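You operate a simulated robot arm through the tools that you are given. There is no shell and no other tool. Be economical: measure what you need, move in short steps, check, and stop when the job is done.

Carry out the task below with a simulated two-armed robot. There is one attempt and no reset: what you move stays moved.

Task
Cap vial 95, then chill it at 4 C.
Fine: capper tray out again; run the chiller to its green lamp; vial stays in, chiller on.
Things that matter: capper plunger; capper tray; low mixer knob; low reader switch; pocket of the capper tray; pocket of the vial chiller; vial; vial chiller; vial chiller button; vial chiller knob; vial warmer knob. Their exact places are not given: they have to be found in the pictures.

Only the result counts: the job must be done as asked and must still hold three seconds after the hand-in. Knocking over, shifting, dropping, spilling or breaking anything else fails it. A push-on lid holds only when it is set on centred and level and pressed home; a screw cap is set on level and turned clockwise until tight.

Robot
Two 7-joint arms with fingered hands on one trunk, on a base that drives. Base frame: it is fixed to the floor where the robot stands at the start and does not move with it; the origin is under the middle of the robot, x ahead of it, y to its left, z up. Readings come in m, degrees, newtons and seconds.
The left shoulder is at the start at [0.07, 0.132, 1.142], the right one opposite. With the tool pointing down near the work surface each hand reaches from about 0.1 to 0.62 m from the robot's upright axis, wherever it stands, measured 20 degrees to its own side. Places, roughly: capper plunger [0.6, 0.2, 1]; capper tray [0.5, 0, 0.8]; low mixer knob [0.4, -0.2, 0.8]; low reader switch [0.5, -0.3, 0.8]; pocket of the capper tray [0.6, 0.1, 0.8]; pocket of the vial chiller [0.6, 0.3, 0.8]; vial chiller [0.5, 0.3, 0.8]; vial chiller button [0.4, 0.3, 0.8]; vial chiller knob [0.4, 0.4, 0.8]; vial warmer knob [0.4, -0.7, 0.8]. Payload 2.3 kg a hand.
Tool frame (each hand has its own): the origin (TCP) lies between the finger pads and is the grasp point; the fingertips stand 0.025 m ahead of it; z points along the fingers, y is the line along which they close. The gripper opens to 0.088 m. The gripper's body begins 0.029 m behind the TCP. The gripper is a hand of 3 fingers: y runs from the thumb to the fingers, the wrist lies at [-0.013, -0.097, -0.162] in the tool frame, and closing takes about 1.5 s.
Orientation is that of the tool frame in the base frame, as a unit quaternion [x, y, z, w]. With the fingers straight down and the wrist toward the robot, the tool's x, y and z point along [0, 1, 0], [1, 0, 0] and [0, 0, -1] of the base frame.

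Tools
- The arms move only by the tool apply_moves. It takes "left_moves", "right_moves" or both (then of equal length, played together; a hand with none holds still); each is a list that holds one entry, the list of rows, each a list of 7 numbers: the shift along the tool's x, y, z in m, then the turn, a rotation vector about the tool's x, y, z in degrees, then the opening, from 0 (shut) to 1 (fully open). In form: [[[dx, dy, dz, ax, ay, az, claw], ...]]. A call has 1 to 10 rows; each row shifts and turns the commanded pose from where the row before left it, along the tool's axes as they then stand. Rows are played at 5 a second. More than 0.05 m and 8.6 degrees between two rows, or a gripper value outside its range, and nothing of the call is played. Where a pose cannot be reached the arm comes as near as it can. A force on the tool above 40 N (or 10 N above the force at the start of the call, whichever is more), or a blocked arm, ends the call early, and 0.2 s more pass. The fingers move at their own pace (about 0.108 m/s each) and stop on an object; they squeeze with about 27 N. The grip force told is the motor's: it shows also when the fingers shut on nothing. Time passes only in rows, and 0.2 s behind the last, so rows that do not move let the fingers close. The reply holds the time, the measured pose of the TCP, the force on the tool along the base axes, the opening and the grip force, in the units named above and with some noise, with the torque about the TCP (base axes, N m) and any sound that the robot's microphone picked up.
- Cameras (640 x 400 px; columns grow to the right, rows downward): "scene" is now at [0.1489, -0.0064, 1.4664]; the picture's right is [0.06, -1.00, 0.00], its down [-0.64, -0.04, -0.77] and it looks along [0.77, 0.05, -0.64] (base axes); focal length 239 px, centre (320, 200). "left" rides on the left gripper at [-0.058, -0.085, -0.099] in its tool frame; the picture's right is [-0.67, -0.35, 0.66], its down [0.69, -0.63, 0.37] and it looks along [0.29, 0.69, 0.66] (tool axes); focal length 261 px, centre (320, 200). "right" rides on the right gripper at [0.058, -0.085, -0.099] in its tool frame; the picture's right is [-0.67, 0.35, -0.66], its down [-0.69, -0.63, 0.37] and it looks along [-0.29, 0.69, 0.66] (tool axes); focal length 261 px, centre (320, 200).
- camera(camera): a new picture of that camera. No time passes.
- slide_trunk(by): slides the trunk up (or, below 0, down) by that many m; the arms and the scene camera ride with it, the base frame stays. It gives what a move gives, with no picture.
- steer(legs): drives the robot by 1 to 6 legs, each [ahead, left, turn to the left] in m, m and degrees, along the robot's own axes; the way and the turn of a leg run together, so that a leg with both is an arc; at most 1.5 m and 180 degrees a leg. The arms and the cameras ride along, it lands a little off, and it stops where it bumps. It gives what a move gives.
- set_grasp(shape, hand): the hand has 3 fingers and takes this shape, open, in about a second: jaw (thumb against the fingers, like two jaws); tri (thumb and two fingers); tip (a fingertip pinch); poke (one finger out to press); point (the index stretched); flat (the hand flat); cup (the hand cupped); fist (a fist). The gripper value then closes the fingers along that shape, each until it touches; the sizes above hold for jaw. It gives what a move gives, with no picture.
- head_to(pan, tilt): turns the head with the scene camera to pan (to the left, within 86 degrees either way) and tilt (down, from -29 to 69), counted from straight ahead of the robot. It gives what a move gives.
- point_at(camera, pixels): for up to 12 pixels [column, row] of the newest picture of that camera ("zoom" is the newest enlarged one), the place [x, y, z] in the base frame of the surface seen there, good to about 0.002 m, but the place of the scene camera against the robot may be out by one fixed shift of up to 0.025 m in any direction. No time passes.
- close_up(camera, box): a new picture of the part [left, top, right, bottom] of that camera's present view, enlarged. No time passes.
- hand_in(): hands the job in; it is judged then, once.

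Go step by step. Measure first, check grasps and placings, and put right what went wrong. The budget is 80 turns and 62 pictures, counting those below and the enlarged ones. Unless the task says otherwise, let go and move clear before handing in, and close with one line.

The tools are called as a command line: name --argument value ..., lists and objects as JSON in quotes. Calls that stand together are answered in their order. apply_moves: Moves the arms, as the interface text tells. Its arguments: {"type":"object","properties":{"left_moves":{"type":"array","items":{"type":"array","items":{"type":"array","items":{"type":"number"}}}},"right_moves":{"type":"array","items":{"type":"array","items":{"type":"array","items":{"type":"number"}}}}},"required":[]} The other tools are called the same way: slide_trunk (by) slides the trunk up or down; set_grasp (shape, hand) gives the hand a shape; steer (legs) drives the base; head_to (pan, tilt) turns the head that bears the scene camera; camera (camera) takes a picture; point_at (camera, pixels) gives the place of the surface under pixels of a picture; close_up (camera, box) takes an enlarged picture of a part of a camera's view; hand_in () hands the job in.

At the start:

```text
time: 0.0
left_tool_pos: [0.3665, 0.2675, 1.305]
left_tcp_rot: [0.706, 0.708, -0.001, 0.001]
left_contact_force: [-0.3, -0.4, -0.5]
left_ft_torque: [-0.02, 0.0, 0.01]
left_opening: 0.0875
left_finger_force: 0.1
left_shape: jaw
right_tool_pos: [0.3672, -0.0888, 1.309]
right_tcp_rot: [0.707, 0.707, 0.0, 0.001]
right_contact_force: [-0.6, 0.4, 0.1]
right_ft_torque: [0.01, 0.02, -0.01]
right_opening: 0.0874
right_finger_force: 0.1
right_shape: jaw
trunk travel left (down, up): [-0.7, 0.14]
robot x, y, heading: [-0.0018, -0.0023, -0.0]
head pan, tilt: [3.6, 39.7]
```

scene: 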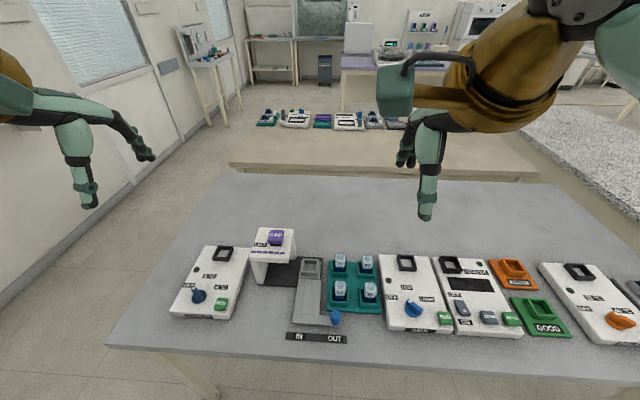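
right: 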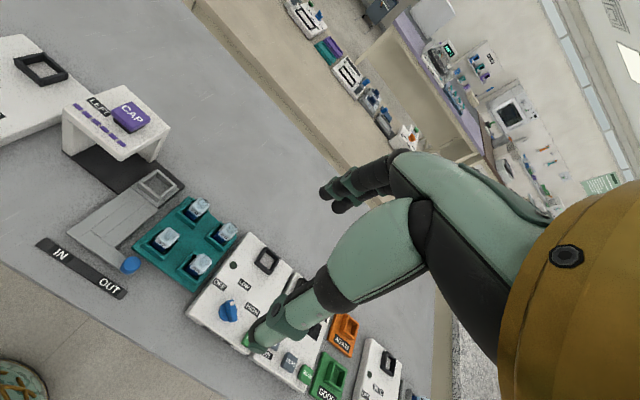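
left: 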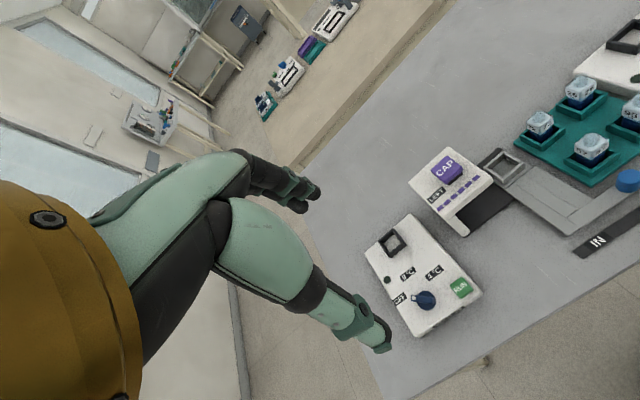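

The scene shows the chiller at left (about 210,280), the capper at (275,240), its tray at (310,290) and four vials at (340-370, 260-295). I'll enlarge these to read labels.

close_up --camera "scene" --box '[290, 230, 400, 340]'

close_up --camera "scene" --box '[160, 220, 310, 350]'

```text
3.64 times, centred on (345, 285) of scene
```

zoom: 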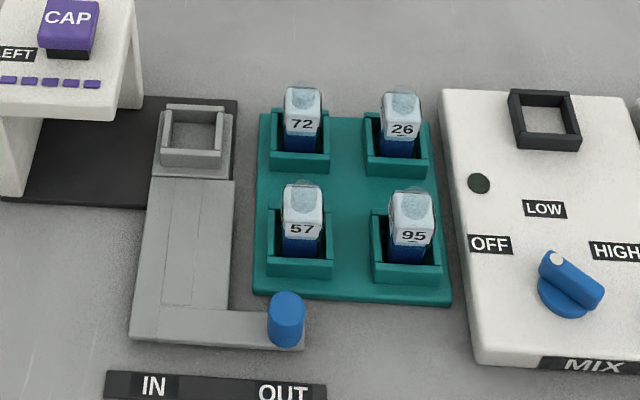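

```text
3.08 times, centred on (235, 285) of scene
```

zoom: 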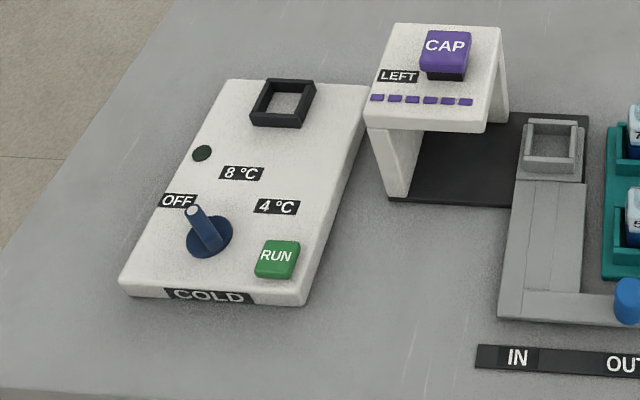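

Vial 95 is the near-right one in the rack. I'll measure the places with the hand cameras, which carry no fixed shift, and compare against the scene camera.

point_at --camera "left" --pixels '[[590, 143], [626, 176], [449, 162], [504, 160], [425, 293], [461, 286], [390, 238], [434, 270], [408, 270], [400, 297], [595, 240], [590, 165]]'

point_at --camera "right" --pixels '[[202, 260], [130, 264], [128, 113], [158, 184], [60, 252], [110, 286], [165, 234], [195, 275]]'

camera --camera "scene"

point_at --camera "scene" --pixels '[[370, 283], [336, 314], [275, 235], [310, 268], [200, 293], [221, 304], [223, 254], [312, 338]]'

close_up --camera "left" --box '[350, 200, 510, 350]'

close_up --camera "left" --box '[480, 60, 640, 260]'

```text
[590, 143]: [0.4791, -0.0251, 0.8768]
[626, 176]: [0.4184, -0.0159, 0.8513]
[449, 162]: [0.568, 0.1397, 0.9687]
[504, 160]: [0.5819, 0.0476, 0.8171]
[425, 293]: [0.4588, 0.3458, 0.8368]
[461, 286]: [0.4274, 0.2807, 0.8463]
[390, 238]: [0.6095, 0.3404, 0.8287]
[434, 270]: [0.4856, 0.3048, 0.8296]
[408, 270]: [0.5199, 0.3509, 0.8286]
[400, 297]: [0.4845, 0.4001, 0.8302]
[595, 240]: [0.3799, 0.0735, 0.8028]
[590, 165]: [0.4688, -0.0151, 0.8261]
```

```text
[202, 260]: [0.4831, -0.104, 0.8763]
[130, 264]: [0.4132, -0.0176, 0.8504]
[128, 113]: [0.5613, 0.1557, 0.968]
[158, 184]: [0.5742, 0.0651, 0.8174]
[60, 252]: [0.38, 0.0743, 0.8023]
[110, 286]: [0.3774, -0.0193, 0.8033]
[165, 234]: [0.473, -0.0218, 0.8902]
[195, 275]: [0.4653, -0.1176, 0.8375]
```

```text
56 pictures are left
```

scene: 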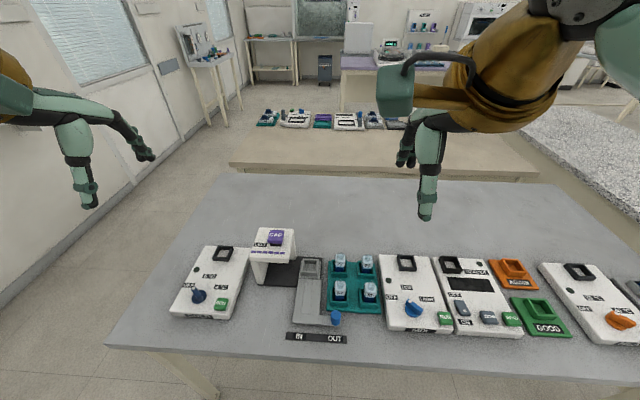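

```text
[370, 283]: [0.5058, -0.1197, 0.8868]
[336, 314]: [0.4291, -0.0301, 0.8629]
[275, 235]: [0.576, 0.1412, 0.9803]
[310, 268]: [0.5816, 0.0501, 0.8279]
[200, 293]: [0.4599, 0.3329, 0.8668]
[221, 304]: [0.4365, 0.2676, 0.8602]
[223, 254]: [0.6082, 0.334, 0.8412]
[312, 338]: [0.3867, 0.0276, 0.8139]
```

```text
2.67 times, centred on (430, 275) of left
```

zoom: 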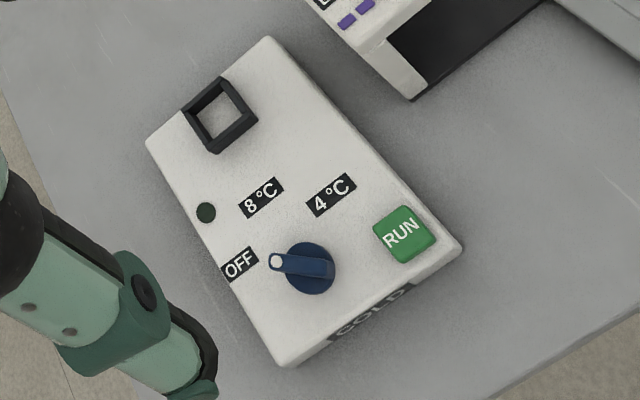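

```text
2.00 times, centred on (560, 160) of left
```

zoom: 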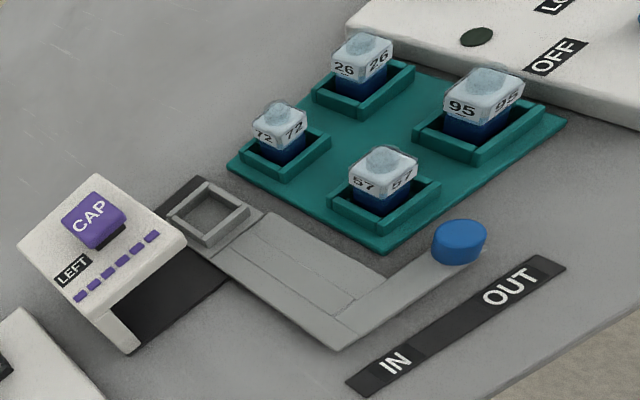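

The scene camera is shifted by about 0.01 m, so I'll rely on the hand cameras. Next come close measurements of vial 95, the rack, the tray pocket and the tray knob.

close_up --camera "right" --box '[120, 180, 260, 310]'

point_at --camera "zoom" --pixels '[[365, 370], [330, 375], [395, 370], [362, 350], [365, 400], [340, 345], [400, 345], [300, 400], [410, 430], [440, 390], [45, 385], [200, 30]]'

```text
3.08 times, centred on (190, 245) of right
```

zoom: 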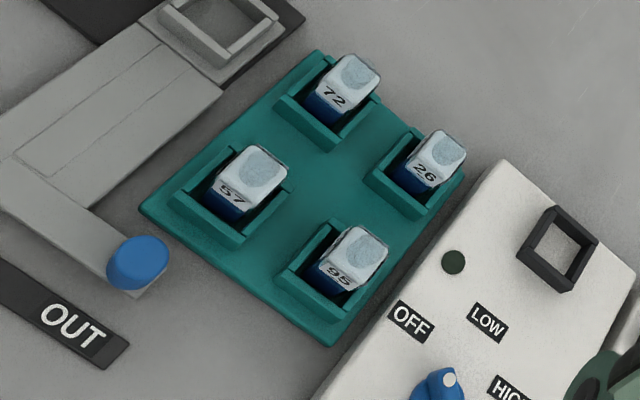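

```text
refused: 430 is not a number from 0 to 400
```

point_at --camera "zoom" --pixels '[[362, 250], [352, 225], [390, 240], [367, 275], [320, 262], [337, 277], [281, 275], [335, 218], [338, 312], [310, 282], [325, 255], [380, 262]]'

point_at --camera "zoom" --pixels '[[120, 250], [150, 255], [215, 35], [162, 12], [222, 65], [275, 20], [180, 240], [250, 170], [225, 192], [165, 80], [110, 290], [100, 160]]'

```text
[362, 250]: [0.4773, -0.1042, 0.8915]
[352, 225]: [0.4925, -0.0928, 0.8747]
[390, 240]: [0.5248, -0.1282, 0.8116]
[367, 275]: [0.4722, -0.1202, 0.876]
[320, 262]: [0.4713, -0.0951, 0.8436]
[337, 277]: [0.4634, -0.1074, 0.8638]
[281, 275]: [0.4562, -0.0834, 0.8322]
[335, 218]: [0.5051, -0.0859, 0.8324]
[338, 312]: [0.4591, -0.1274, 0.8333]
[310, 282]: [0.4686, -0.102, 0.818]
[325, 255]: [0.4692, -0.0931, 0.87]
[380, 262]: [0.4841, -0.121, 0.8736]
```

```text
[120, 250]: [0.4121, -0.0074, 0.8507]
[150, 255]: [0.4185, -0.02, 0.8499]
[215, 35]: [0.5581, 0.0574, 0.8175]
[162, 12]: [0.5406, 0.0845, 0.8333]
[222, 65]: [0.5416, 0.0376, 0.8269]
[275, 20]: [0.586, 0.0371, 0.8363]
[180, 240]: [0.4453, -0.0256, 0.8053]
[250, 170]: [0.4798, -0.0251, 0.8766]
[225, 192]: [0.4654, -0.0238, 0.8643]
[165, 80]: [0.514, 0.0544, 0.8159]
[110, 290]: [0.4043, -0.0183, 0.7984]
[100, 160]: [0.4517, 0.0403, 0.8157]
```

Vial 95 has a body about 0.03 m square centred near (0.479, -0.106), with its shoulder at z 0.875 and dome at 0.892. The rack walls top out at z 0.833. I'll bring the right hand above it.

apply_moves --right_moves '[[[-0.002, 0.0125, 0.037, 0, 0, 0, 1], [-0.002, 0.0125, 0.037, 0, 0, 0, 1], [-0.002, 0.0125, 0.037, 0, 0, 0, 1], [-0.002, 0.0125, 0.037, 0, 0, 0, 1], [-0.002, 0.0125, 0.037, 0, 0, 0, 1], [-0.002, 0.0125, 0.037, 0, 0, 0, 1], [-0.002, 0.0125, 0.037, 0, 0, 0, 1], [-0.002, 0.0125, 0.037, 0, 0, 0, 1], [-0.002, 0.012, 0.037, 0, 0, 0, 1], [0, 0, 0, 0, 0, 0, 1]]]'

camera --camera "right"

```text
time: 2.2
left_tool_pos: [0.3674, 0.266, 1.3037]
left_tcp_rot: [0.706, 0.708, -0.001, 0.0]
left_contact_force: [-0.8, -0.2, 0.0]
left_ft_torque: [0.0, 0.02, 0.01]
left_opening: 0.0878
left_finger_force: 0.1
left_shape: jaw
right_tool_pos: [0.4822, -0.1057, 0.978]
right_tcp_rot: [0.707, 0.707, 0.001, 0.0]
right_contact_force: [0.1, 0.1, 0.3]
right_ft_torque: [0.0, 0.02, 0.02]
right_opening: 0.0877
right_finger_force: 0.0
right_shape: jaw
trunk travel left (down, up): [-0.7, 0.14]
robot x, y, heading: [-0.0015, -0.0005, -0.0]
head pan, tilt: [3.6, 39.7]
```

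```text
52 pictures are left
```

right: 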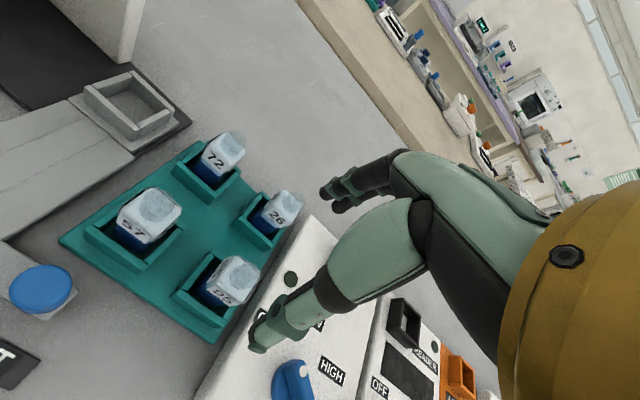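

The hand is above the vial. I'll re-measure 95 at this closer range (its shoulder near (232,275)).

close_up --camera "right" --box '[60, 110, 300, 350]'

point_at --camera "right" --pixels '[[234, 272], [216, 259], [258, 266], [242, 294], [206, 292], [277, 211], [130, 80], [84, 93], [135, 140], [172, 110], [148, 207], [224, 153]]'

```text
1.67 times, centred on (180, 230) of right
```

zoom: 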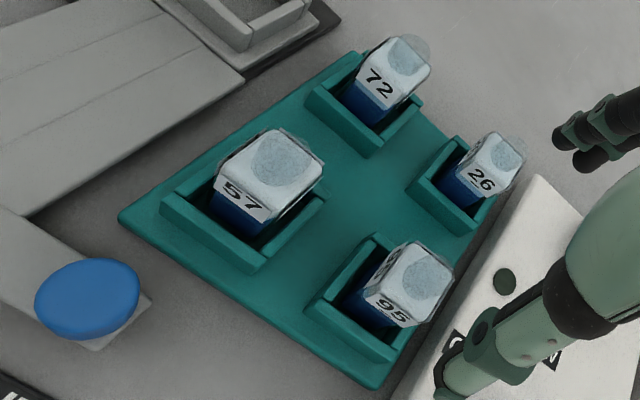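

```text
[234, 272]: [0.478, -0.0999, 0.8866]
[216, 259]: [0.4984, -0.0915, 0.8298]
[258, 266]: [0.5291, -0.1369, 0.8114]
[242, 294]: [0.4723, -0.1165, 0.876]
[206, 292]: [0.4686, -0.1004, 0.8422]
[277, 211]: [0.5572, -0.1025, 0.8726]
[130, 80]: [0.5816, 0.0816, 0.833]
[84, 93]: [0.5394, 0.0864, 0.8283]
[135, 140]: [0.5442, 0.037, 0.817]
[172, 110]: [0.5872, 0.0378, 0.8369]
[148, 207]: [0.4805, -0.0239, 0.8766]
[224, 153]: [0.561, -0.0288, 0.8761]
```

Centre confirmed at about (0.480, -0.105). I'll descend with the fingers partly open to keep clear of vial 26, then grip.

apply_moves --right_moves '[[[0, -0.001, 0.02, 0, 0, 0, 0.7], [0, -0.001, 0.025, 0, 0, 0, 0.7], [0, 0, 0.025, 0, 0, 0, 0.7], [0, 0, 0.022, 0, 0, 0, 0.7], [0, 0, 0.02, 0, 0, 0, 0.7], [0, 0, 0, 0, 0, 0, 0.7]]]'

camera --camera "right"

```text
time: 3.6
left_tool_pos: [0.3667, 0.2664, 1.3055]
left_tcp_rot: [0.706, 0.708, 0.0, 0.001]
left_contact_force: [-0.1, -0.1, 0.5]
left_ft_torque: [-0.01, -0.03, -0.01]
left_opening: 0.0876
left_finger_force: 0.2
left_shape: jaw
right_tool_pos: [0.4763, -0.1067, 0.8622]
right_tcp_rot: [0.707, 0.707, 0.001, 0.0]
right_contact_force: [0.7, -0.5, -1.1]
right_ft_torque: [0.0, -0.03, -0.01]
right_opening: 0.0621
right_finger_force: 0.1
right_shape: jaw
trunk travel left (down, up): [-0.7, 0.14]
robot x, y, heading: [-0.0021, -0.0005, 0.1]
head pan, tilt: [3.6, 39.7]
```

```text
50 pictures are left
```

right: 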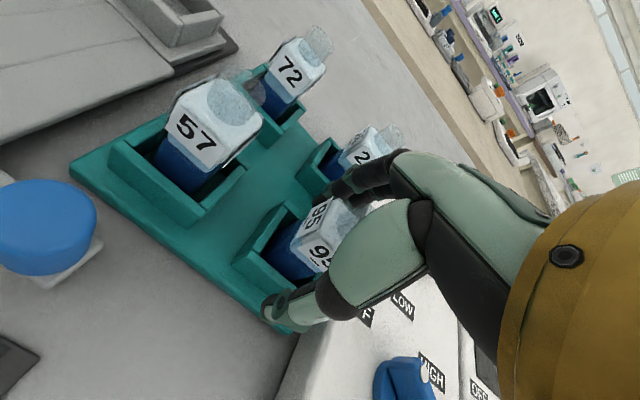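

The fingers straddle vial 95 without contact. I'll close, then lift.

apply_moves --right_moves '[[[0, 0.003, -0.003, 0, 0, 0, 0.7], [0, 0, 0, 0, 0, 0, 0.3], [0, 0, 0, 0, 0, 0, 0], [0, 0, 0, 0, 0, 0, 0], [0, 0, 0, 0, 0, 0, 0], [0, 0, 0, 0, 0, 0, 0], [0, 0, 0, 0, 0, 0, 0], [0, 0, 0, 0, 0, 0, 0]]]'

apply_moves --right_moves '[[[0, 0, -0.01, 0, 0, 0, 0], [0, 0, -0.015, 0, 0, 0, 0], [0, 0, -0.02, 0, 0, 0, 0], [0, 0, -0.025, 0, 0, 0, 0], [0, 0, -0.025, 0, 0, 0, 0], [0, 0, 0, 0, 0, 0, 0]]]'

camera --camera "right"

camera --camera "left"

```text
time: 5.4
left_tool_pos: [0.3664, 0.2675, 1.3046]
left_tcp_rot: [0.707, 0.707, -0.001, 0.001]
left_contact_force: [0.0, 0.4, -0.4]
left_ft_torque: [-0.01, 0.01, -0.01]
left_opening: 0.0877
left_finger_force: 0.0
left_shape: jaw
right_tool_pos: [0.4806, -0.1067, 0.8661]
right_tcp_rot: [0.707, 0.707, 0.0, -0.001]
right_contact_force: [0.2, 0.4, 0.4]
right_ft_torque: [0.0, -0.02, -0.05]
right_opening: 0.0245
right_finger_force: 26.7
right_shape: jaw
trunk travel left (down, up): [-0.7, 0.14]
robot x, y, heading: [-0.0006, 0.0025, -0.3]
head pan, tilt: [3.6, 39.7]
```

```text
time: 6.8
left_tool_pos: [0.3677, 0.2659, 1.3053]
left_tcp_rot: [0.707, 0.707, 0.001, -0.001]
left_contact_force: [-0.5, -0.4, 0.0]
left_ft_torque: [0.05, 0.02, 0.02]
left_opening: 0.0876
left_finger_force: 0.0
left_shape: jaw
right_tool_pos: [0.4805, -0.1057, 0.9614]
right_tcp_rot: [0.707, 0.707, 0.0, 0.0]
right_contact_force: [0.5, -1.0, -0.5]
right_ft_torque: [0.01, -0.02, 0.0]
right_opening: 0.0245
right_finger_force: 26.9
right_shape: jaw
trunk travel left (down, up): [-0.7, 0.14]
robot x, y, heading: [0.0031, -0.003, -0.0]
head pan, tilt: [3.6, 39.7]
```

```text
49 pictures are left
```

right: 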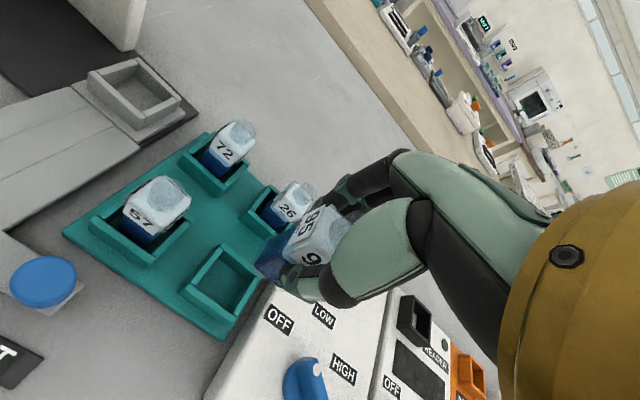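

```text
48 pictures are left
```

left: 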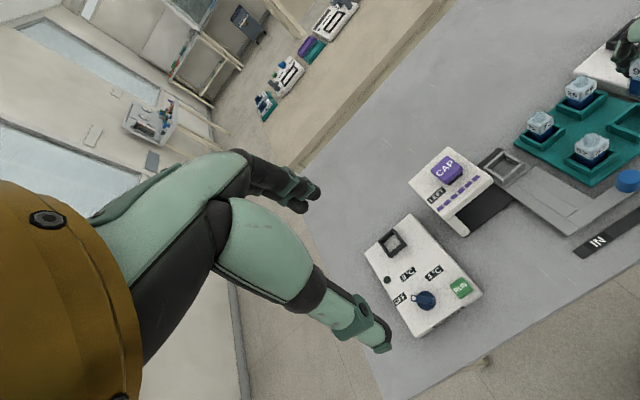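

Vial 95 is held level and the rest of the rack is undisturbed. Before moving to the pocket, I'll measure the gantry's edges and the pocket rim.

close_up --camera "left" --box '[390, 130, 550, 250]'

point_at --camera "left" --pixels '[[492, 176], [450, 149], [412, 181], [464, 206], [501, 150], [480, 165], [502, 182], [523, 164], [501, 166], [447, 167], [467, 235], [465, 215]]'

point_at --camera "right" --pixels '[[130, 57], [88, 73], [139, 122], [182, 98], [135, 90], [125, 95], [135, 5], [115, 35], [215, 285], [110, 150], [195, 105], [150, 100]]'

```text
3.33 times, centred on (470, 190) of left
```

zoom: 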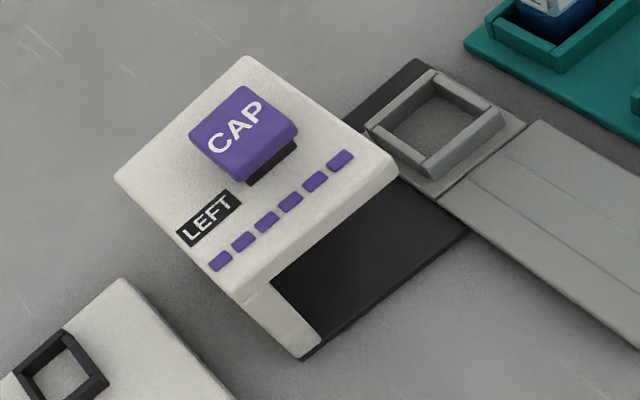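

```text
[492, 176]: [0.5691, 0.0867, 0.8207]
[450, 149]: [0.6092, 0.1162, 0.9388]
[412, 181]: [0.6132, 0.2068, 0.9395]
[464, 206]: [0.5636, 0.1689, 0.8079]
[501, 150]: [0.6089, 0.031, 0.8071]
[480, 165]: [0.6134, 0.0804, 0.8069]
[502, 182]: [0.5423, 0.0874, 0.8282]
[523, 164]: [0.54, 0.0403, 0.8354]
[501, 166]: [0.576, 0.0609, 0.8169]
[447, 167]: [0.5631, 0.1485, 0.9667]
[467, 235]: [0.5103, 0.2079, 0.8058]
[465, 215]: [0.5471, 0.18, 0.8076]
```

```text
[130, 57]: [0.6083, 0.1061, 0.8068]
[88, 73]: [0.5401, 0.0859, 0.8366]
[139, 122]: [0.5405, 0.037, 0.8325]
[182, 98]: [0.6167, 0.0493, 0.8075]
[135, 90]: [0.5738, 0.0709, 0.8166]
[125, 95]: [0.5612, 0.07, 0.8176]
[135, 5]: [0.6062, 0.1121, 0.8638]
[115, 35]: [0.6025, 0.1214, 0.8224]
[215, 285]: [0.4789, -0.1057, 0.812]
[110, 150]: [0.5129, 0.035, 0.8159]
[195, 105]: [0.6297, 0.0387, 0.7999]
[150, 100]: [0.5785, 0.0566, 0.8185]
```

Pocket centre is (0.564, 0.061) with floor z 0.817 and rim 0.836; the gantry roof starts at y ≈ 0.11. I'll carry the vial over the pocket.

apply_moves --right_moves '[[[0, 0, -0.025, 0, 0, 0, 0], [0.0333, 0.0167, 0, 0, 0, 0, 0], [0.0333, 0.0167, 0, 0, 0, 0, 0], [0.0333, 0.0167, 0, 0, 0, 0, 0], [0.0333, 0.0167, 0, 0, 0, 0, 0], [0.0333, 0.0167, 0, 0, 0, 0, 0], [0, 0, 0.02, 0, 0, 0, 0], [0, 0, 0.02, 0, 0, 0, 0], [0, 0, 0, 0, 0, 0, 0]]]'

camera --camera "right"

close_up --camera "left" --box '[400, 80, 600, 250]'

```text
time: 8.8
left_tool_pos: [0.3669, 0.2683, 1.3051]
left_tcp_rot: [0.706, 0.708, 0.0, 0.001]
left_contact_force: [0.7, -0.6, 0.8]
left_ft_torque: [0.04, -0.01, -0.01]
left_opening: 0.0874
left_finger_force: 0.1
left_shape: jaw
right_tool_pos: [0.5526, 0.039, 0.9476]
right_tcp_rot: [0.707, 0.707, 0.0, 0.0]
right_contact_force: [0.3, 0.9, -0.3]
right_ft_torque: [0.03, 0.0, -0.04]
right_opening: 0.0243
right_finger_force: 27.1
right_shape: jaw
right hand out of reach, approached as far as the arm can: row 6
trunk travel left (down, up): [-0.7, 0.14]
robot x, y, heading: [-0.0013, 0.0008, 0.1]
head pan, tilt: [3.6, 39.7]
```

```text
46 pictures are left
```

right: 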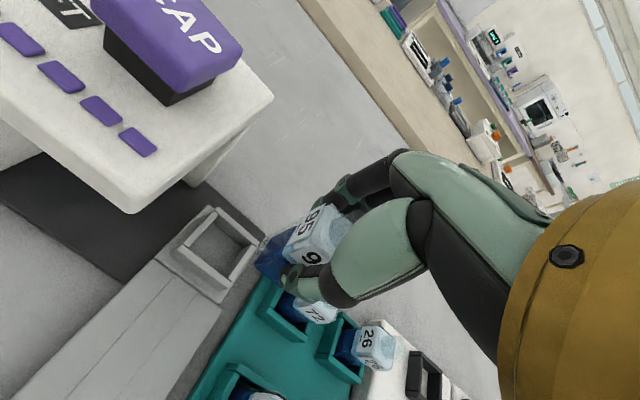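

```text
2.35 times, centred on (500, 165) of left
```

zoom: 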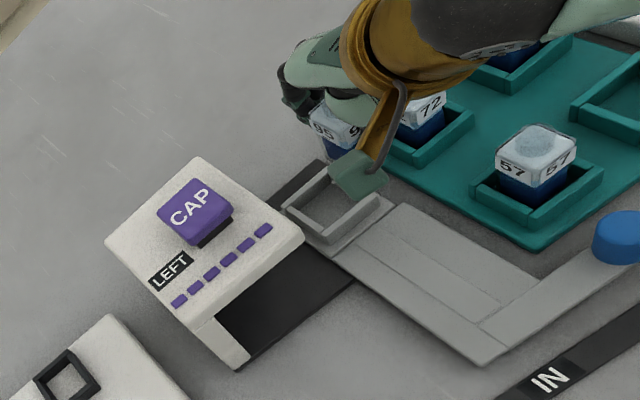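

The right arm ran out of reach at (0.553, 0.039). I'll lift and draw the vial back, then drive the base ahead and left so that both the tray and the chiller are in reach.

apply_moves --right_moves '[[[0, 0, -0.04, 0, 0, 0, 0], [0, 0, -0.04, 0, 0, 0, 0], [-0.035, -0.025, -0.02, 0, 0, 0, 0], [-0.035, -0.025, 0, 0, 0, 0, 0], [-0.035, -0.025, 0, 0, 0, 0, 0], [-0.03, -0.02, 0, 0, 0, 0, 0], [0, 0, 0, 0, 0, 0, 0]]]'

steer --legs '[[0, 0.1, 0], [0.08, 0, 0]]'

camera --camera "right"

camera --camera "left"

```text
time: 10.4
left_tool_pos: [0.3682, 0.2672, 1.3043]
left_tcp_rot: [0.707, 0.708, -0.001, 0.001]
left_contact_force: [-0.4, 0.7, 0.6]
left_ft_torque: [-0.04, 0.03, -0.01]
left_opening: 0.0876
left_finger_force: 0.0
left_shape: jaw
right_tool_pos: [0.4554, -0.0972, 1.0463]
right_tcp_rot: [0.707, 0.707, 0.0, 0.0]
right_contact_force: [0.1, 0.8, -0.3]
right_ft_torque: [0.0, -0.02, -0.02]
right_opening: 0.0238
right_finger_force: 27.2
right_shape: jaw
trunk travel left (down, up): [-0.7, 0.14]
robot x, y, heading: [-0.0029, 0.0025, -0.1]
head pan, tilt: [3.6, 39.7]
```

```text
time: 12.2
left_tool_pos: [0.4389, 0.3671, 1.3073]
left_tcp_rot: [0.706, 0.708, 0.002, 0.001]
left_contact_force: [-0.5, 0.6, -0.5]
left_ft_torque: [-0.02, 0.0, 0.01]
left_opening: 0.0876
left_finger_force: 0.1
left_shape: jaw
right_tool_pos: [0.5287, 0.0028, 1.0471]
right_tcp_rot: [0.707, 0.707, 0.002, 0.003]
right_contact_force: [0.0, -0.2, -0.4]
right_ft_torque: [0.02, 0.0, 0.03]
right_opening: 0.0242
right_finger_force: 27.1
right_shape: jaw
trunk travel left (down, up): [-0.7, 0.14]
robot x, y, heading: [0.0762, 0.1011, 0.1]
head pan, tilt: [3.6, 39.7]
```

```text
44 pictures are left
```

right: 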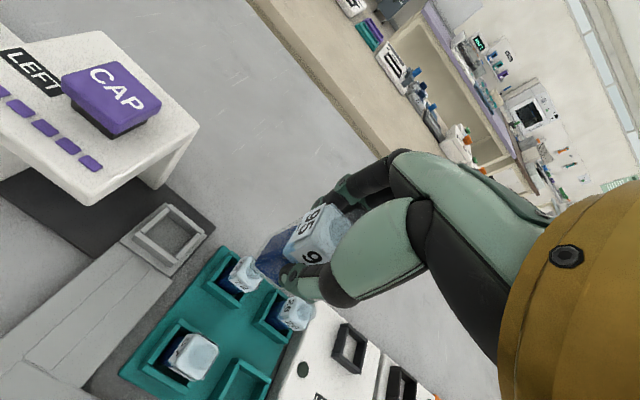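

```text
43 pictures are left
```

left: 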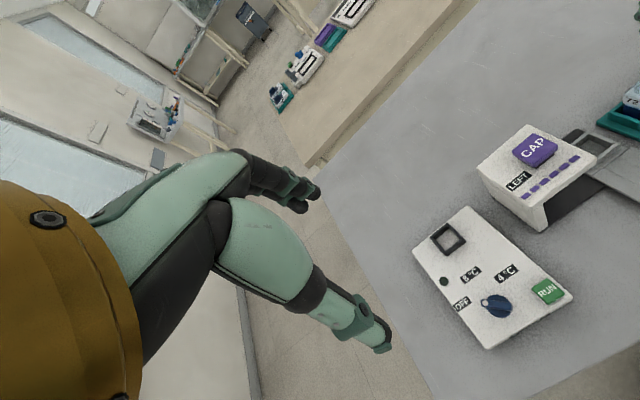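

The drive worked. I'll re-measure the pocket rim in the right picture (around (165,240)).

close_up --camera "right" --box '[110, 190, 230, 290]'

point_at --camera "right" --pixels '[[167, 207], [136, 236], [168, 263], [200, 236], [168, 234], [184, 220], [150, 220], [184, 250], [152, 250], [265, 265], [145, 150], [195, 125]]'

```text
4.00 times, centred on (170, 240) of right
```

zoom: 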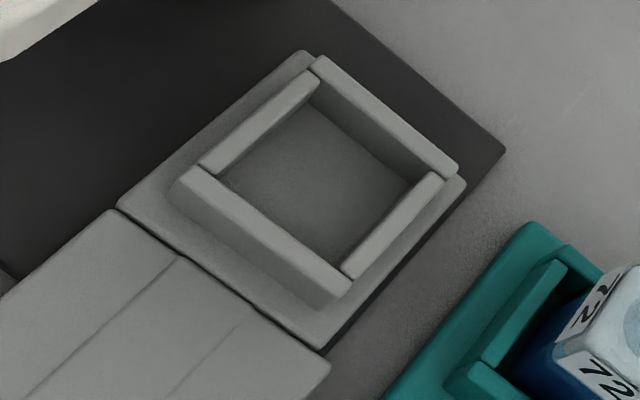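

```text
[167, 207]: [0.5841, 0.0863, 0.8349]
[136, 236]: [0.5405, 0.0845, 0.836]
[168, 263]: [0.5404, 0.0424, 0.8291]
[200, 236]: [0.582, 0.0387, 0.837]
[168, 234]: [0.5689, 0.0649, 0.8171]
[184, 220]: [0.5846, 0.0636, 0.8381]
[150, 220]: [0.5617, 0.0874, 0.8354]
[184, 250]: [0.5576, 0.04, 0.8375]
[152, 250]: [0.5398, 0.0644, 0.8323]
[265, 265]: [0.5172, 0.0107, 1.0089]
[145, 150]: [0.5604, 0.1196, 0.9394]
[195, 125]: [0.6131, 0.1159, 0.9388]
```

Pocket centre is (0.563, 0.062). I'll move over it and come down to just above the rim.

apply_moves --right_moves '[[[0.02, 0.0115, 0, 0, 0, 0, 0], [0.02, 0.0115, 0, 0, 0, 0, 0], [0.0188, 0.0115, 0, 0, 0, 0, 0], [0, 0, 0.035, 0, 0, 0, 0], [0, 0, 0.035, 0, 0, 0, 0], [0, 0, 0.03, 0, 0, 0, 0], [0, 0, 0.025, 0, 0, 0, 0], [0, 0, 0, 0, 0, 0, 0], [0, 0, 0, 0, 0, 0, 0]]]'

camera --camera "right"

```text
time: 14.2
left_tool_pos: [0.4451, 0.3682, 1.3054]
left_tcp_rot: [0.707, 0.708, -0.001, 0.001]
left_contact_force: [0.6, 1.2, 0.6]
left_ft_torque: [-0.02, -0.01, -0.02]
left_opening: 0.0877
left_finger_force: 0.0
left_shape: jaw
right_tool_pos: [0.5644, 0.0614, 0.9193]
right_tcp_rot: [0.707, 0.707, -0.001, 0.001]
right_contact_force: [0.7, 0.7, -1.2]
right_ft_torque: [0.0, -0.04, -0.03]
right_opening: 0.0238
right_finger_force: 26.5
right_shape: jaw
trunk travel left (down, up): [-0.7, 0.14]
robot x, y, heading: [0.078, 0.1023, -0.2]
head pan, tilt: [3.6, 39.7]
```

```text
41 pictures are left
```

right: 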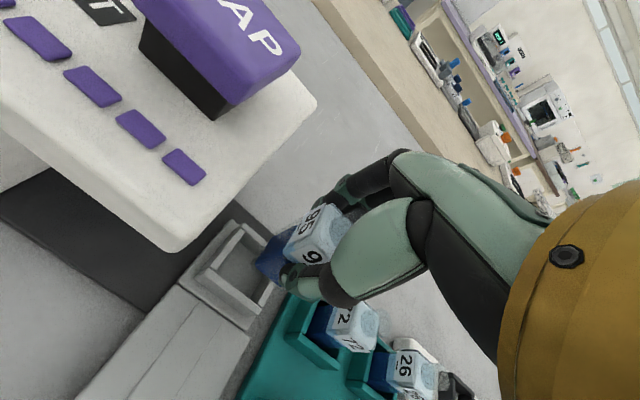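

Position reads (0.564, 0.061). I'll check the vial's bottom against the pocket.

close_up --camera "right" --box '[180, 190, 340, 330]'

point_at --camera "right" --pixels '[[258, 265], [272, 240], [280, 283], [265, 255], [275, 265], [283, 235], [290, 247], [307, 245]]'

```text
2.86 times, centred on (260, 260) of right
```

zoom: 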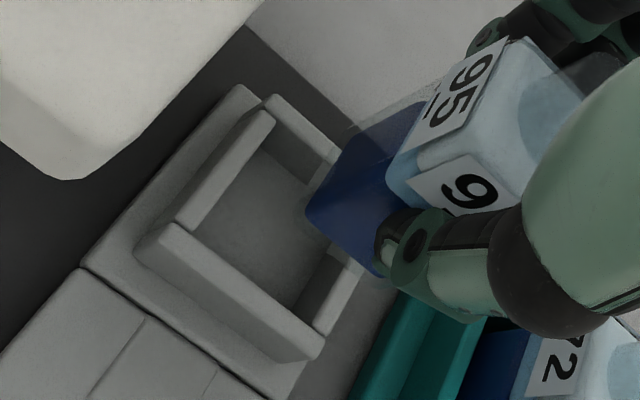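

```text
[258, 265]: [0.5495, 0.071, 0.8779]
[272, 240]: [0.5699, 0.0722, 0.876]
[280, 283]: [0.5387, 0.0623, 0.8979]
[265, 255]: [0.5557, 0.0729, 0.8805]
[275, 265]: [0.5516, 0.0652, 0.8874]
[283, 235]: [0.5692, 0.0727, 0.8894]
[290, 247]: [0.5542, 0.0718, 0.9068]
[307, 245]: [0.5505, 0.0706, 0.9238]
```

The vial's faces (y 0.0725, x 0.5505) put its centre about 4 mm right of the pocket centre. I'll correct that, then lower in and watch the force.

apply_moves --right_moves '[[[0.004, -0.002, 0, 0, 0, 0, 0], [0, 0, 0.015, 0, 0, 0, 0], [0, 0, 0.012, 0, 0, 0, 0], [0, 0, 0.01, 0, 0, 0, 0], [0, 0, 0.006, 0, 0, 0, 0], [0, 0, 0.003, 0, 0, 0, 0], [0, 0, 0, 0, 0, 0, 0], [0, 0, 0, 0, 0, 0, 0]]]'

camera --camera "right"

```text
time: 16.0
left_tool_pos: [0.4454, 0.3668, 1.304]
left_tcp_rot: [0.706, 0.708, -0.001, 0.001]
left_contact_force: [0.2, 0.3, -0.2]
left_ft_torque: [-0.03, 0.0, -0.03]
left_opening: 0.0878
left_finger_force: 0.1
left_shape: jaw
right_tool_pos: [0.5664, 0.0674, 0.872]
right_tcp_rot: [0.706, 0.708, -0.001, 0.0]
right_contact_force: [1.3, -0.6, -0.4]
right_ft_torque: [-0.02, 0.02, 0.02]
right_opening: 0.0241
right_finger_force: 26.7
right_shape: jaw
trunk travel left (down, up): [-0.7, 0.14]
robot x, y, heading: [0.0811, 0.0989, 0.1]
head pan, tilt: [3.6, 39.7]
```

```text
39 pictures are left
```

right: 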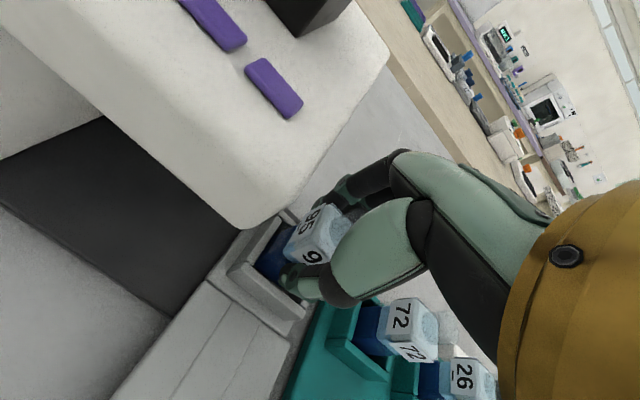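

The vial sits inside the pocket walls with no side force. I'll lower 2 mm, release and rise.

apply_moves --right_moves '[[[0, 0, 0.002, 0, 0, 0, 0], [0, 0, 0, 0, 0, 0, 0], [0, 0, 0, 0, 0, 0, 0.35], [0, 0, 0, 0, 0, 0, 0.6], [0, 0, 0, 0, 0, 0, 0.7], [0, 0, -0.02, 0, 0, 0, 0.7], [0, 0, -0.03, 0, 0, 0, 0.7], [0, 0, -0.04, 0, 0, 0, 0.7], [0, 0, -0.04, 0, 0, 0, 0.7], [-0.04, -0.02, 0, 0, 0, 0, 0.7]]]'

camera --camera "right"

```text
time: 18.2
left_tool_pos: [0.4436, 0.366, 1.3071]
left_tcp_rot: [0.706, 0.708, 0.001, -0.001]
left_contact_force: [-0.2, 0.4, 0.6]
left_ft_torque: [0.05, 0.02, 0.03]
left_opening: 0.0877
left_finger_force: 0.0
left_shape: jaw
right_tool_pos: [0.5407, 0.0224, 1.0052]
right_tcp_rot: [0.707, 0.707, 0.0, -0.001]
right_contact_force: [0.1, 0.0, 0.4]
right_ft_torque: [0.02, 0.0, 0.01]
right_opening: 0.0613
right_finger_force: 0.1
right_shape: jaw
trunk travel left (down, up): [-0.7, 0.14]
robot x, y, heading: [0.0797, 0.0987, 0.1]
head pan, tilt: [3.6, 39.7]
```

```text
38 pictures are left
```

right: 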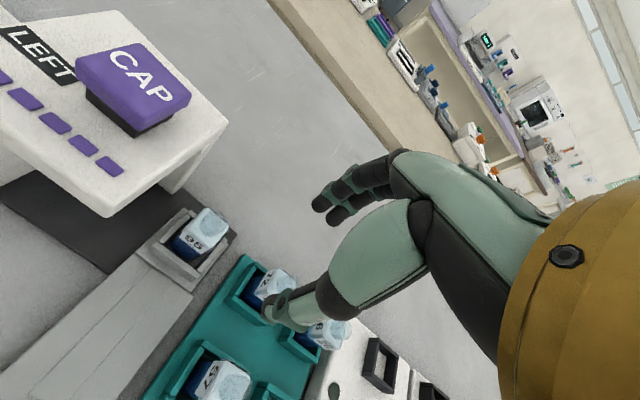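

Vial 95 stands in the tray pocket. Next is the tray's blue knob; I'll bring the right hand above it and look.

apply_moves --right_moves '[[[-0.009, -0.032, 0, 0, 0, 0, 0.7], [-0.009, -0.032, 0, 0, 0, 0, 0.7], [-0.009, -0.032, 0, 0, 0, 0, 0.7], [-0.009, -0.031, 0, 0, 0, 0, 0.7], [0, 0, 0.03, 0, 0, 0, 0.7], [0, 0, 0.03, 0, 0, 0, 0.7], [0, 0, 0, 0, 0, 0, 0.7]]]'

camera --camera "right"

```text
time: 19.8
left_tool_pos: [0.4439, 0.3671, 1.3052]
left_tcp_rot: [0.706, 0.708, 0.0, 0.001]
left_contact_force: [-0.2, -0.1, -0.3]
left_ft_torque: [-0.01, -0.02, -0.03]
left_opening: 0.0877
left_finger_force: 0.1
left_shape: jaw
right_tool_pos: [0.4173, -0.0091, 0.9439]
right_tcp_rot: [0.707, 0.708, 0.001, 0.001]
right_contact_force: [0.1, -0.8, -0.3]
right_ft_torque: [0.04, -0.04, 0.01]
right_opening: 0.0613
right_finger_force: 0.1
right_shape: jaw
trunk travel left (down, up): [-0.7, 0.14]
robot x, y, heading: [0.0777, 0.1021, 0.0]
head pan, tilt: [3.6, 39.7]
```

```text
37 pictures are left
```

right: 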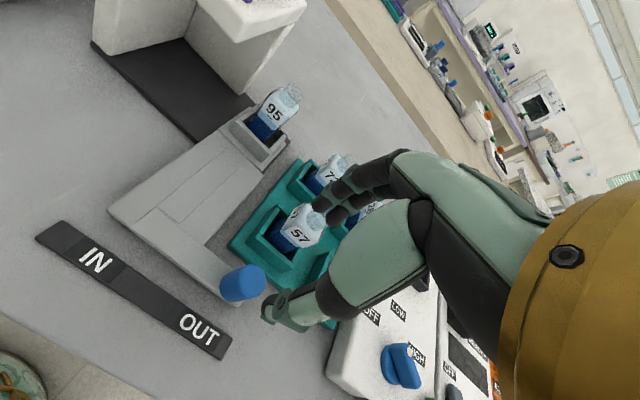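

close_up --camera "right" --box '[190, 180, 350, 340]'

point_at --camera "right" --pixels '[[247, 275], [264, 280], [258, 267], [236, 290], [222, 290], [240, 298], [262, 292], [226, 282], [272, 250], [300, 235]]'

```text
2.50 times, centred on (270, 260) of right
```

zoom: 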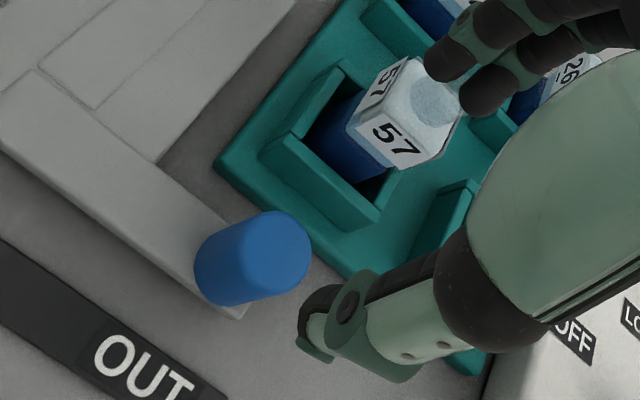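

```text
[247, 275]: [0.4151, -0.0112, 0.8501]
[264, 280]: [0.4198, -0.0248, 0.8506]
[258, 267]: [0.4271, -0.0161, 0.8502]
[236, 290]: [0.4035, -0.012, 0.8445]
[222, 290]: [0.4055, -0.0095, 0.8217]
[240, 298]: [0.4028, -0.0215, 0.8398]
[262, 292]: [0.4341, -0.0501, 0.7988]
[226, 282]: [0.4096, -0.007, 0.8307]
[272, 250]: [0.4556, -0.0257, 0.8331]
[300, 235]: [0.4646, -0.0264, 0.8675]
```

The knob is centred near (0.4145, -0.016), top z 0.851. I'll narrow the fingers, descend around it and grip.

apply_moves --right_moves '[[[-0.0065, -0.003, 0, 0, 0, 0, 0.5], [0, 0, 0, 0, 0, 0, 0.5], [0, 0, 0.025, 0, 0, 0, 0.5], [0, 0, 0.025, 0, 0, 0, 0.5], [0, 0, 0.022, 0, 0, 0, 0.5], [0, 0, 0.018, 0, 0, 0, 0.5], [0, 0, 0, 0, 0, 0, 0.5]]]'

camera --camera "right"

```text
time: 21.4
left_tool_pos: [0.4448, 0.3663, 1.3058]
left_tcp_rot: [0.707, 0.707, -0.001, 0.001]
left_contact_force: [-0.2, 0.7, 0.4]
left_ft_torque: [0.0, -0.04, 0.04]
left_opening: 0.0876
left_finger_force: 0.2
left_shape: jaw
right_tool_pos: [0.4139, -0.0162, 0.8515]
right_tcp_rot: [0.708, 0.707, 0.0, 0.0]
right_contact_force: [-0.2, 1.2, 0.0]
right_ft_torque: [0.03, -0.01, 0.02]
right_opening: 0.0442
right_finger_force: 0.1
right_shape: jaw
trunk travel left (down, up): [-0.7, 0.14]
robot x, y, heading: [0.075, 0.0959, 0.2]
head pan, tilt: [3.6, 39.7]
```

```text
35 pictures are left
```

right: 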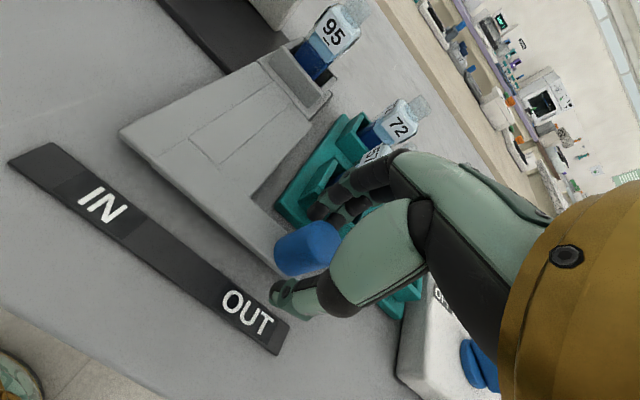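

The knob is between the fingers. I'll close on it, then slide the tray to the left toward IN (about 0.09 m).

apply_moves --right_moves '[[[0, 0, 0, 0, 0, 0, 0.2], [0, 0, 0, 0, 0, 0, 0], [0, 0, 0, 0, 0, 0, 0], [0, 0, 0, 0, 0, 0, 0], [0, 0, 0, 0, 0, 0, 0], [0, 0, 0, 0, 0, 0, 0]]]'

apply_moves --right_moves '[[[0.01, 0, 0, 0, 0, 0, 0], [0.012, 0, 0, 0, 0, 0, 0], [0.012, 0, 0, 0, 0, 0, 0], [0.012, 0, 0, 0, 0, 0, 0], [0.012, 0, 0, 0, 0, 0, 0], [0.012, 0, 0, 0, 0, 0, 0], [0.01, 0, 0, 0, 0, 0, 0], [0.008, 0, 0, 0, 0, 0, 0], [0.003, 0, 0, 0, 0, 0, 0], [0, 0, 0, 0, 0, 0, 0]]]'

camera --camera "right"

close_up --camera "left" --box '[440, 80, 640, 240]'

```text
time: 22.8
left_tool_pos: [0.4457, 0.3675, 1.3053]
left_tcp_rot: [0.707, 0.708, 0.0, 0.001]
left_contact_force: [-0.3, 0.2, 0.1]
left_ft_torque: [0.0, 0.01, 0.0]
left_opening: 0.0873
left_finger_force: 0.2
left_shape: jaw
right_tool_pos: [0.4147, -0.0159, 0.8523]
right_tcp_rot: [0.707, 0.707, -0.001, 0.0]
right_contact_force: [-0.9, 1.3, -2.9]
right_ft_torque: [0.05, -0.03, -0.01]
right_opening: 0.0178
right_finger_force: 26.8
right_shape: jaw
trunk travel left (down, up): [-0.7, 0.14]
robot x, y, heading: [0.0767, 0.0994, -0.0]
head pan, tilt: [3.6, 39.7]
```

```text
time: 25.0
left_tool_pos: [0.4447, 0.3673, 1.3045]
left_tcp_rot: [0.707, 0.708, 0.0, 0.001]
left_contact_force: [0.4, -0.3, -0.1]
left_ft_torque: [-0.02, 0.03, -0.03]
left_opening: 0.0876
left_finger_force: 0.1
left_shape: jaw
right_tool_pos: [0.4151, 0.0737, 0.8515]
right_tcp_rot: [0.706, 0.708, 0.0, 0.0]
right_contact_force: [-4.0, -1.0, -3.2]
right_ft_torque: [0.01, 0.07, 0.01]
right_opening: 0.0174
right_finger_force: 26.4
right_shape: jaw
trunk travel left (down, up): [-0.7, 0.14]
robot x, y, heading: [0.0767, 0.1002, 0.3]
head pan, tilt: [3.6, 39.7]
```

```text
34 pictures are left
```

right: 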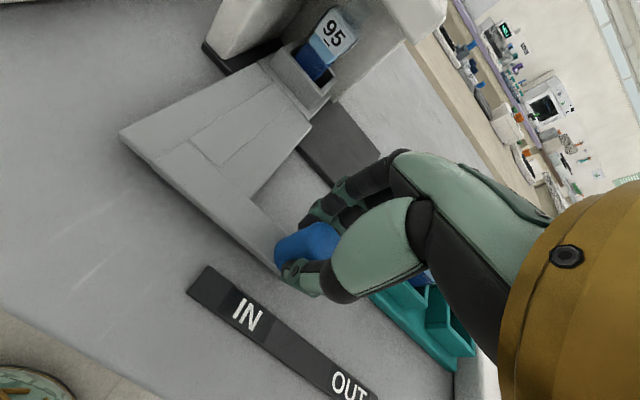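

```text
2.50 times, centred on (540, 160) of left
```

zoom: 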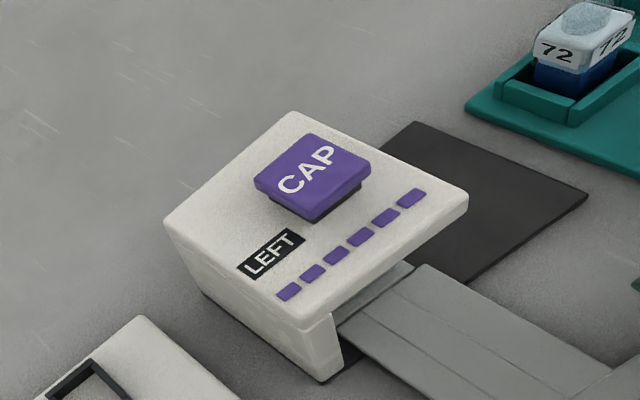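

The tray moved in about 0.09 m without reaching a stop force. I'll nudge it further to find the stop, and measure the plunger.

apply_moves --right_moves '[[[0.003, 0, 0, 0, 0, 0, 0], [0.003, 0, 0, 0, 0, 0, 0], [0.003, 0, 0, 0, 0, 0, 0], [0, 0, 0, 0, 0, 0, 0]]]'

point_at --camera "zoom" --pixels '[[312, 172], [312, 135], [370, 165], [310, 215], [257, 183], [290, 115], [165, 225], [465, 195], [345, 205]]'

point_at --camera "right" --pixels '[[332, 12], [313, 60], [318, 30], [305, 75], [325, 85], [280, 60]]'

```text
time: 26.0
left_tool_pos: [0.4422, 0.3594, 1.3067]
left_tcp_rot: [0.706, 0.708, 0.002, -0.001]
left_contact_force: [0.0, -0.8, -0.1]
left_ft_torque: [-0.01, 0.0, -0.02]
left_opening: 0.0875
left_finger_force: 0.0
left_shape: jaw
right_tool_pos: [0.4149, 0.0777, 0.8514]
right_tcp_rot: [0.707, 0.707, 0.001, -0.001]
right_contact_force: [-7.2, -18.5, -9.0]
right_ft_torque: [-0.3, 0.06, -0.18]
right_opening: 0.0165
right_finger_force: 27.0
right_shape: jaw
trunk travel left (down, up): [-0.7, 0.14]
robot x, y, heading: [0.0793, 0.0973, 0.1]
head pan, tilt: [3.6, 39.7]
```

```text
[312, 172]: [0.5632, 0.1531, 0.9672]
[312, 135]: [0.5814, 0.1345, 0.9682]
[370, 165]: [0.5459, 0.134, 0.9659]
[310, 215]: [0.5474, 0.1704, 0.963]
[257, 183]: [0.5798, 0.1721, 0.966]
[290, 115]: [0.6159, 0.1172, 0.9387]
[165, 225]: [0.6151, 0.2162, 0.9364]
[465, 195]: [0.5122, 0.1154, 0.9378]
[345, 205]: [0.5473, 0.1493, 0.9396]
```

```text
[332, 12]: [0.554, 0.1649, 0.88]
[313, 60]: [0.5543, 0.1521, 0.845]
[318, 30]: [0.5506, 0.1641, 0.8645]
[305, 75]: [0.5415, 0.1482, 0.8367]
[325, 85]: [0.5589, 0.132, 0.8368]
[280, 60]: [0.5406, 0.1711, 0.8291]
```

The stop is felt at y ≈ 0.077 (18 N), and the pocket is now under the plunger at (0.563, 0.153), top z 0.967. I'll relax the push slightly, keep holding the knob, and bring the left hand closed above the plunger.

apply_moves --left_moves '[[[-0.025, 0.013, 0.02, 0, 0, 0, 0], [-0.025, 0.013, 0.02, 0, 0, 0, 0], [-0.025, 0.013, 0.02, 0, 0, 0, 0], [-0.025, 0.013, 0.02, 0, 0, 0, 0], [-0.025, 0.013, 0.02, 0, 0, 0, 0], [-0.025, 0.013, 0.02, 0, 0, 0, 0], [-0.025, 0.013, 0.03, 0, 0, 0, 0], [-0.025, 0.013, 0.04, 0, 0, 0, 0], [-0.012, 0.013, 0.04, 0, 0, 0, 0], [0, 0, 0, 0, 0, 0, 0]]]' --right_moves '[[[-0.004, 0, 0, 0, 0, 0, 0], [0, 0, 0, 0, 0, 0, 0], [0, 0, 0, 0, 0, 0, 0], [0, 0, 0, 0, 0, 0, 0], [0, 0, 0, 0, 0, 0, 0], [0, 0, 0, 0, 0, 0, 0], [0, 0, 0, 0, 0, 0, 0], [0, 0, 0, 0, 0, 0, 0], [0, 0, 0, 0, 0, 0, 0], [0, 0, 0, 0, 0, 0, 0]]]'

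camera --camera "left"

camera --camera "scene"

```text
time: 28.2
left_tool_pos: [0.5647, 0.1547, 1.0762]
left_tcp_rot: [0.707, 0.707, 0.001, 0.0]
left_contact_force: [0.0, -0.1, 0.2]
left_ft_torque: [-0.02, -0.01, 0.02]
left_opening: 0.0
left_finger_force: 26.7
left_shape: jaw
right_tool_pos: [0.4159, 0.0771, 0.8525]
right_tcp_rot: [0.708, 0.707, 0.0, -0.001]
right_contact_force: [-8.6, -6.6, -10.5]
right_ft_torque: [-0.08, 0.15, -0.05]
right_opening: 0.0162
right_finger_force: 27.8
right_shape: jaw
trunk travel left (down, up): [-0.7, 0.14]
robot x, y, heading: [0.0796, 0.0996, -0.2]
head pan, tilt: [3.6, 39.7]
```

```text
32 pictures are left
```

left: 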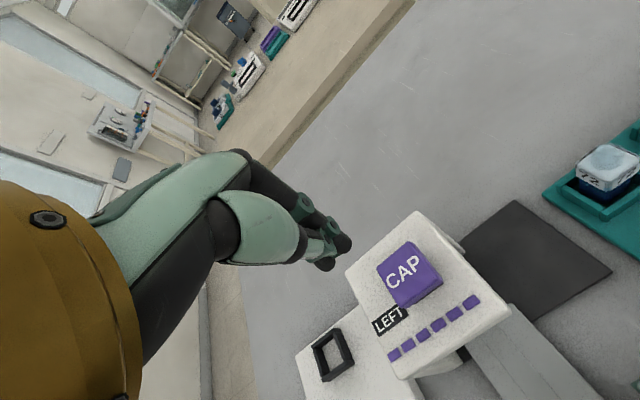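

```text
31 pictures are left
```

scene: 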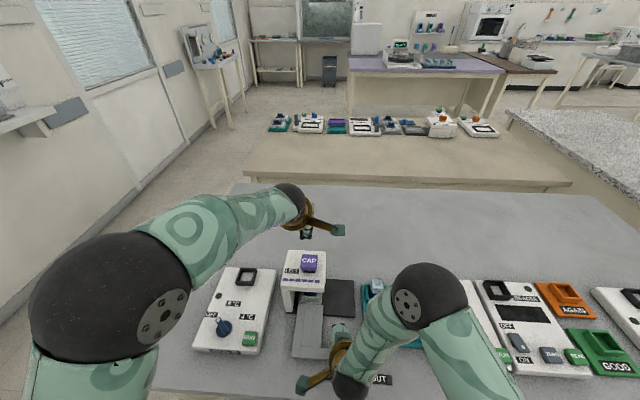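

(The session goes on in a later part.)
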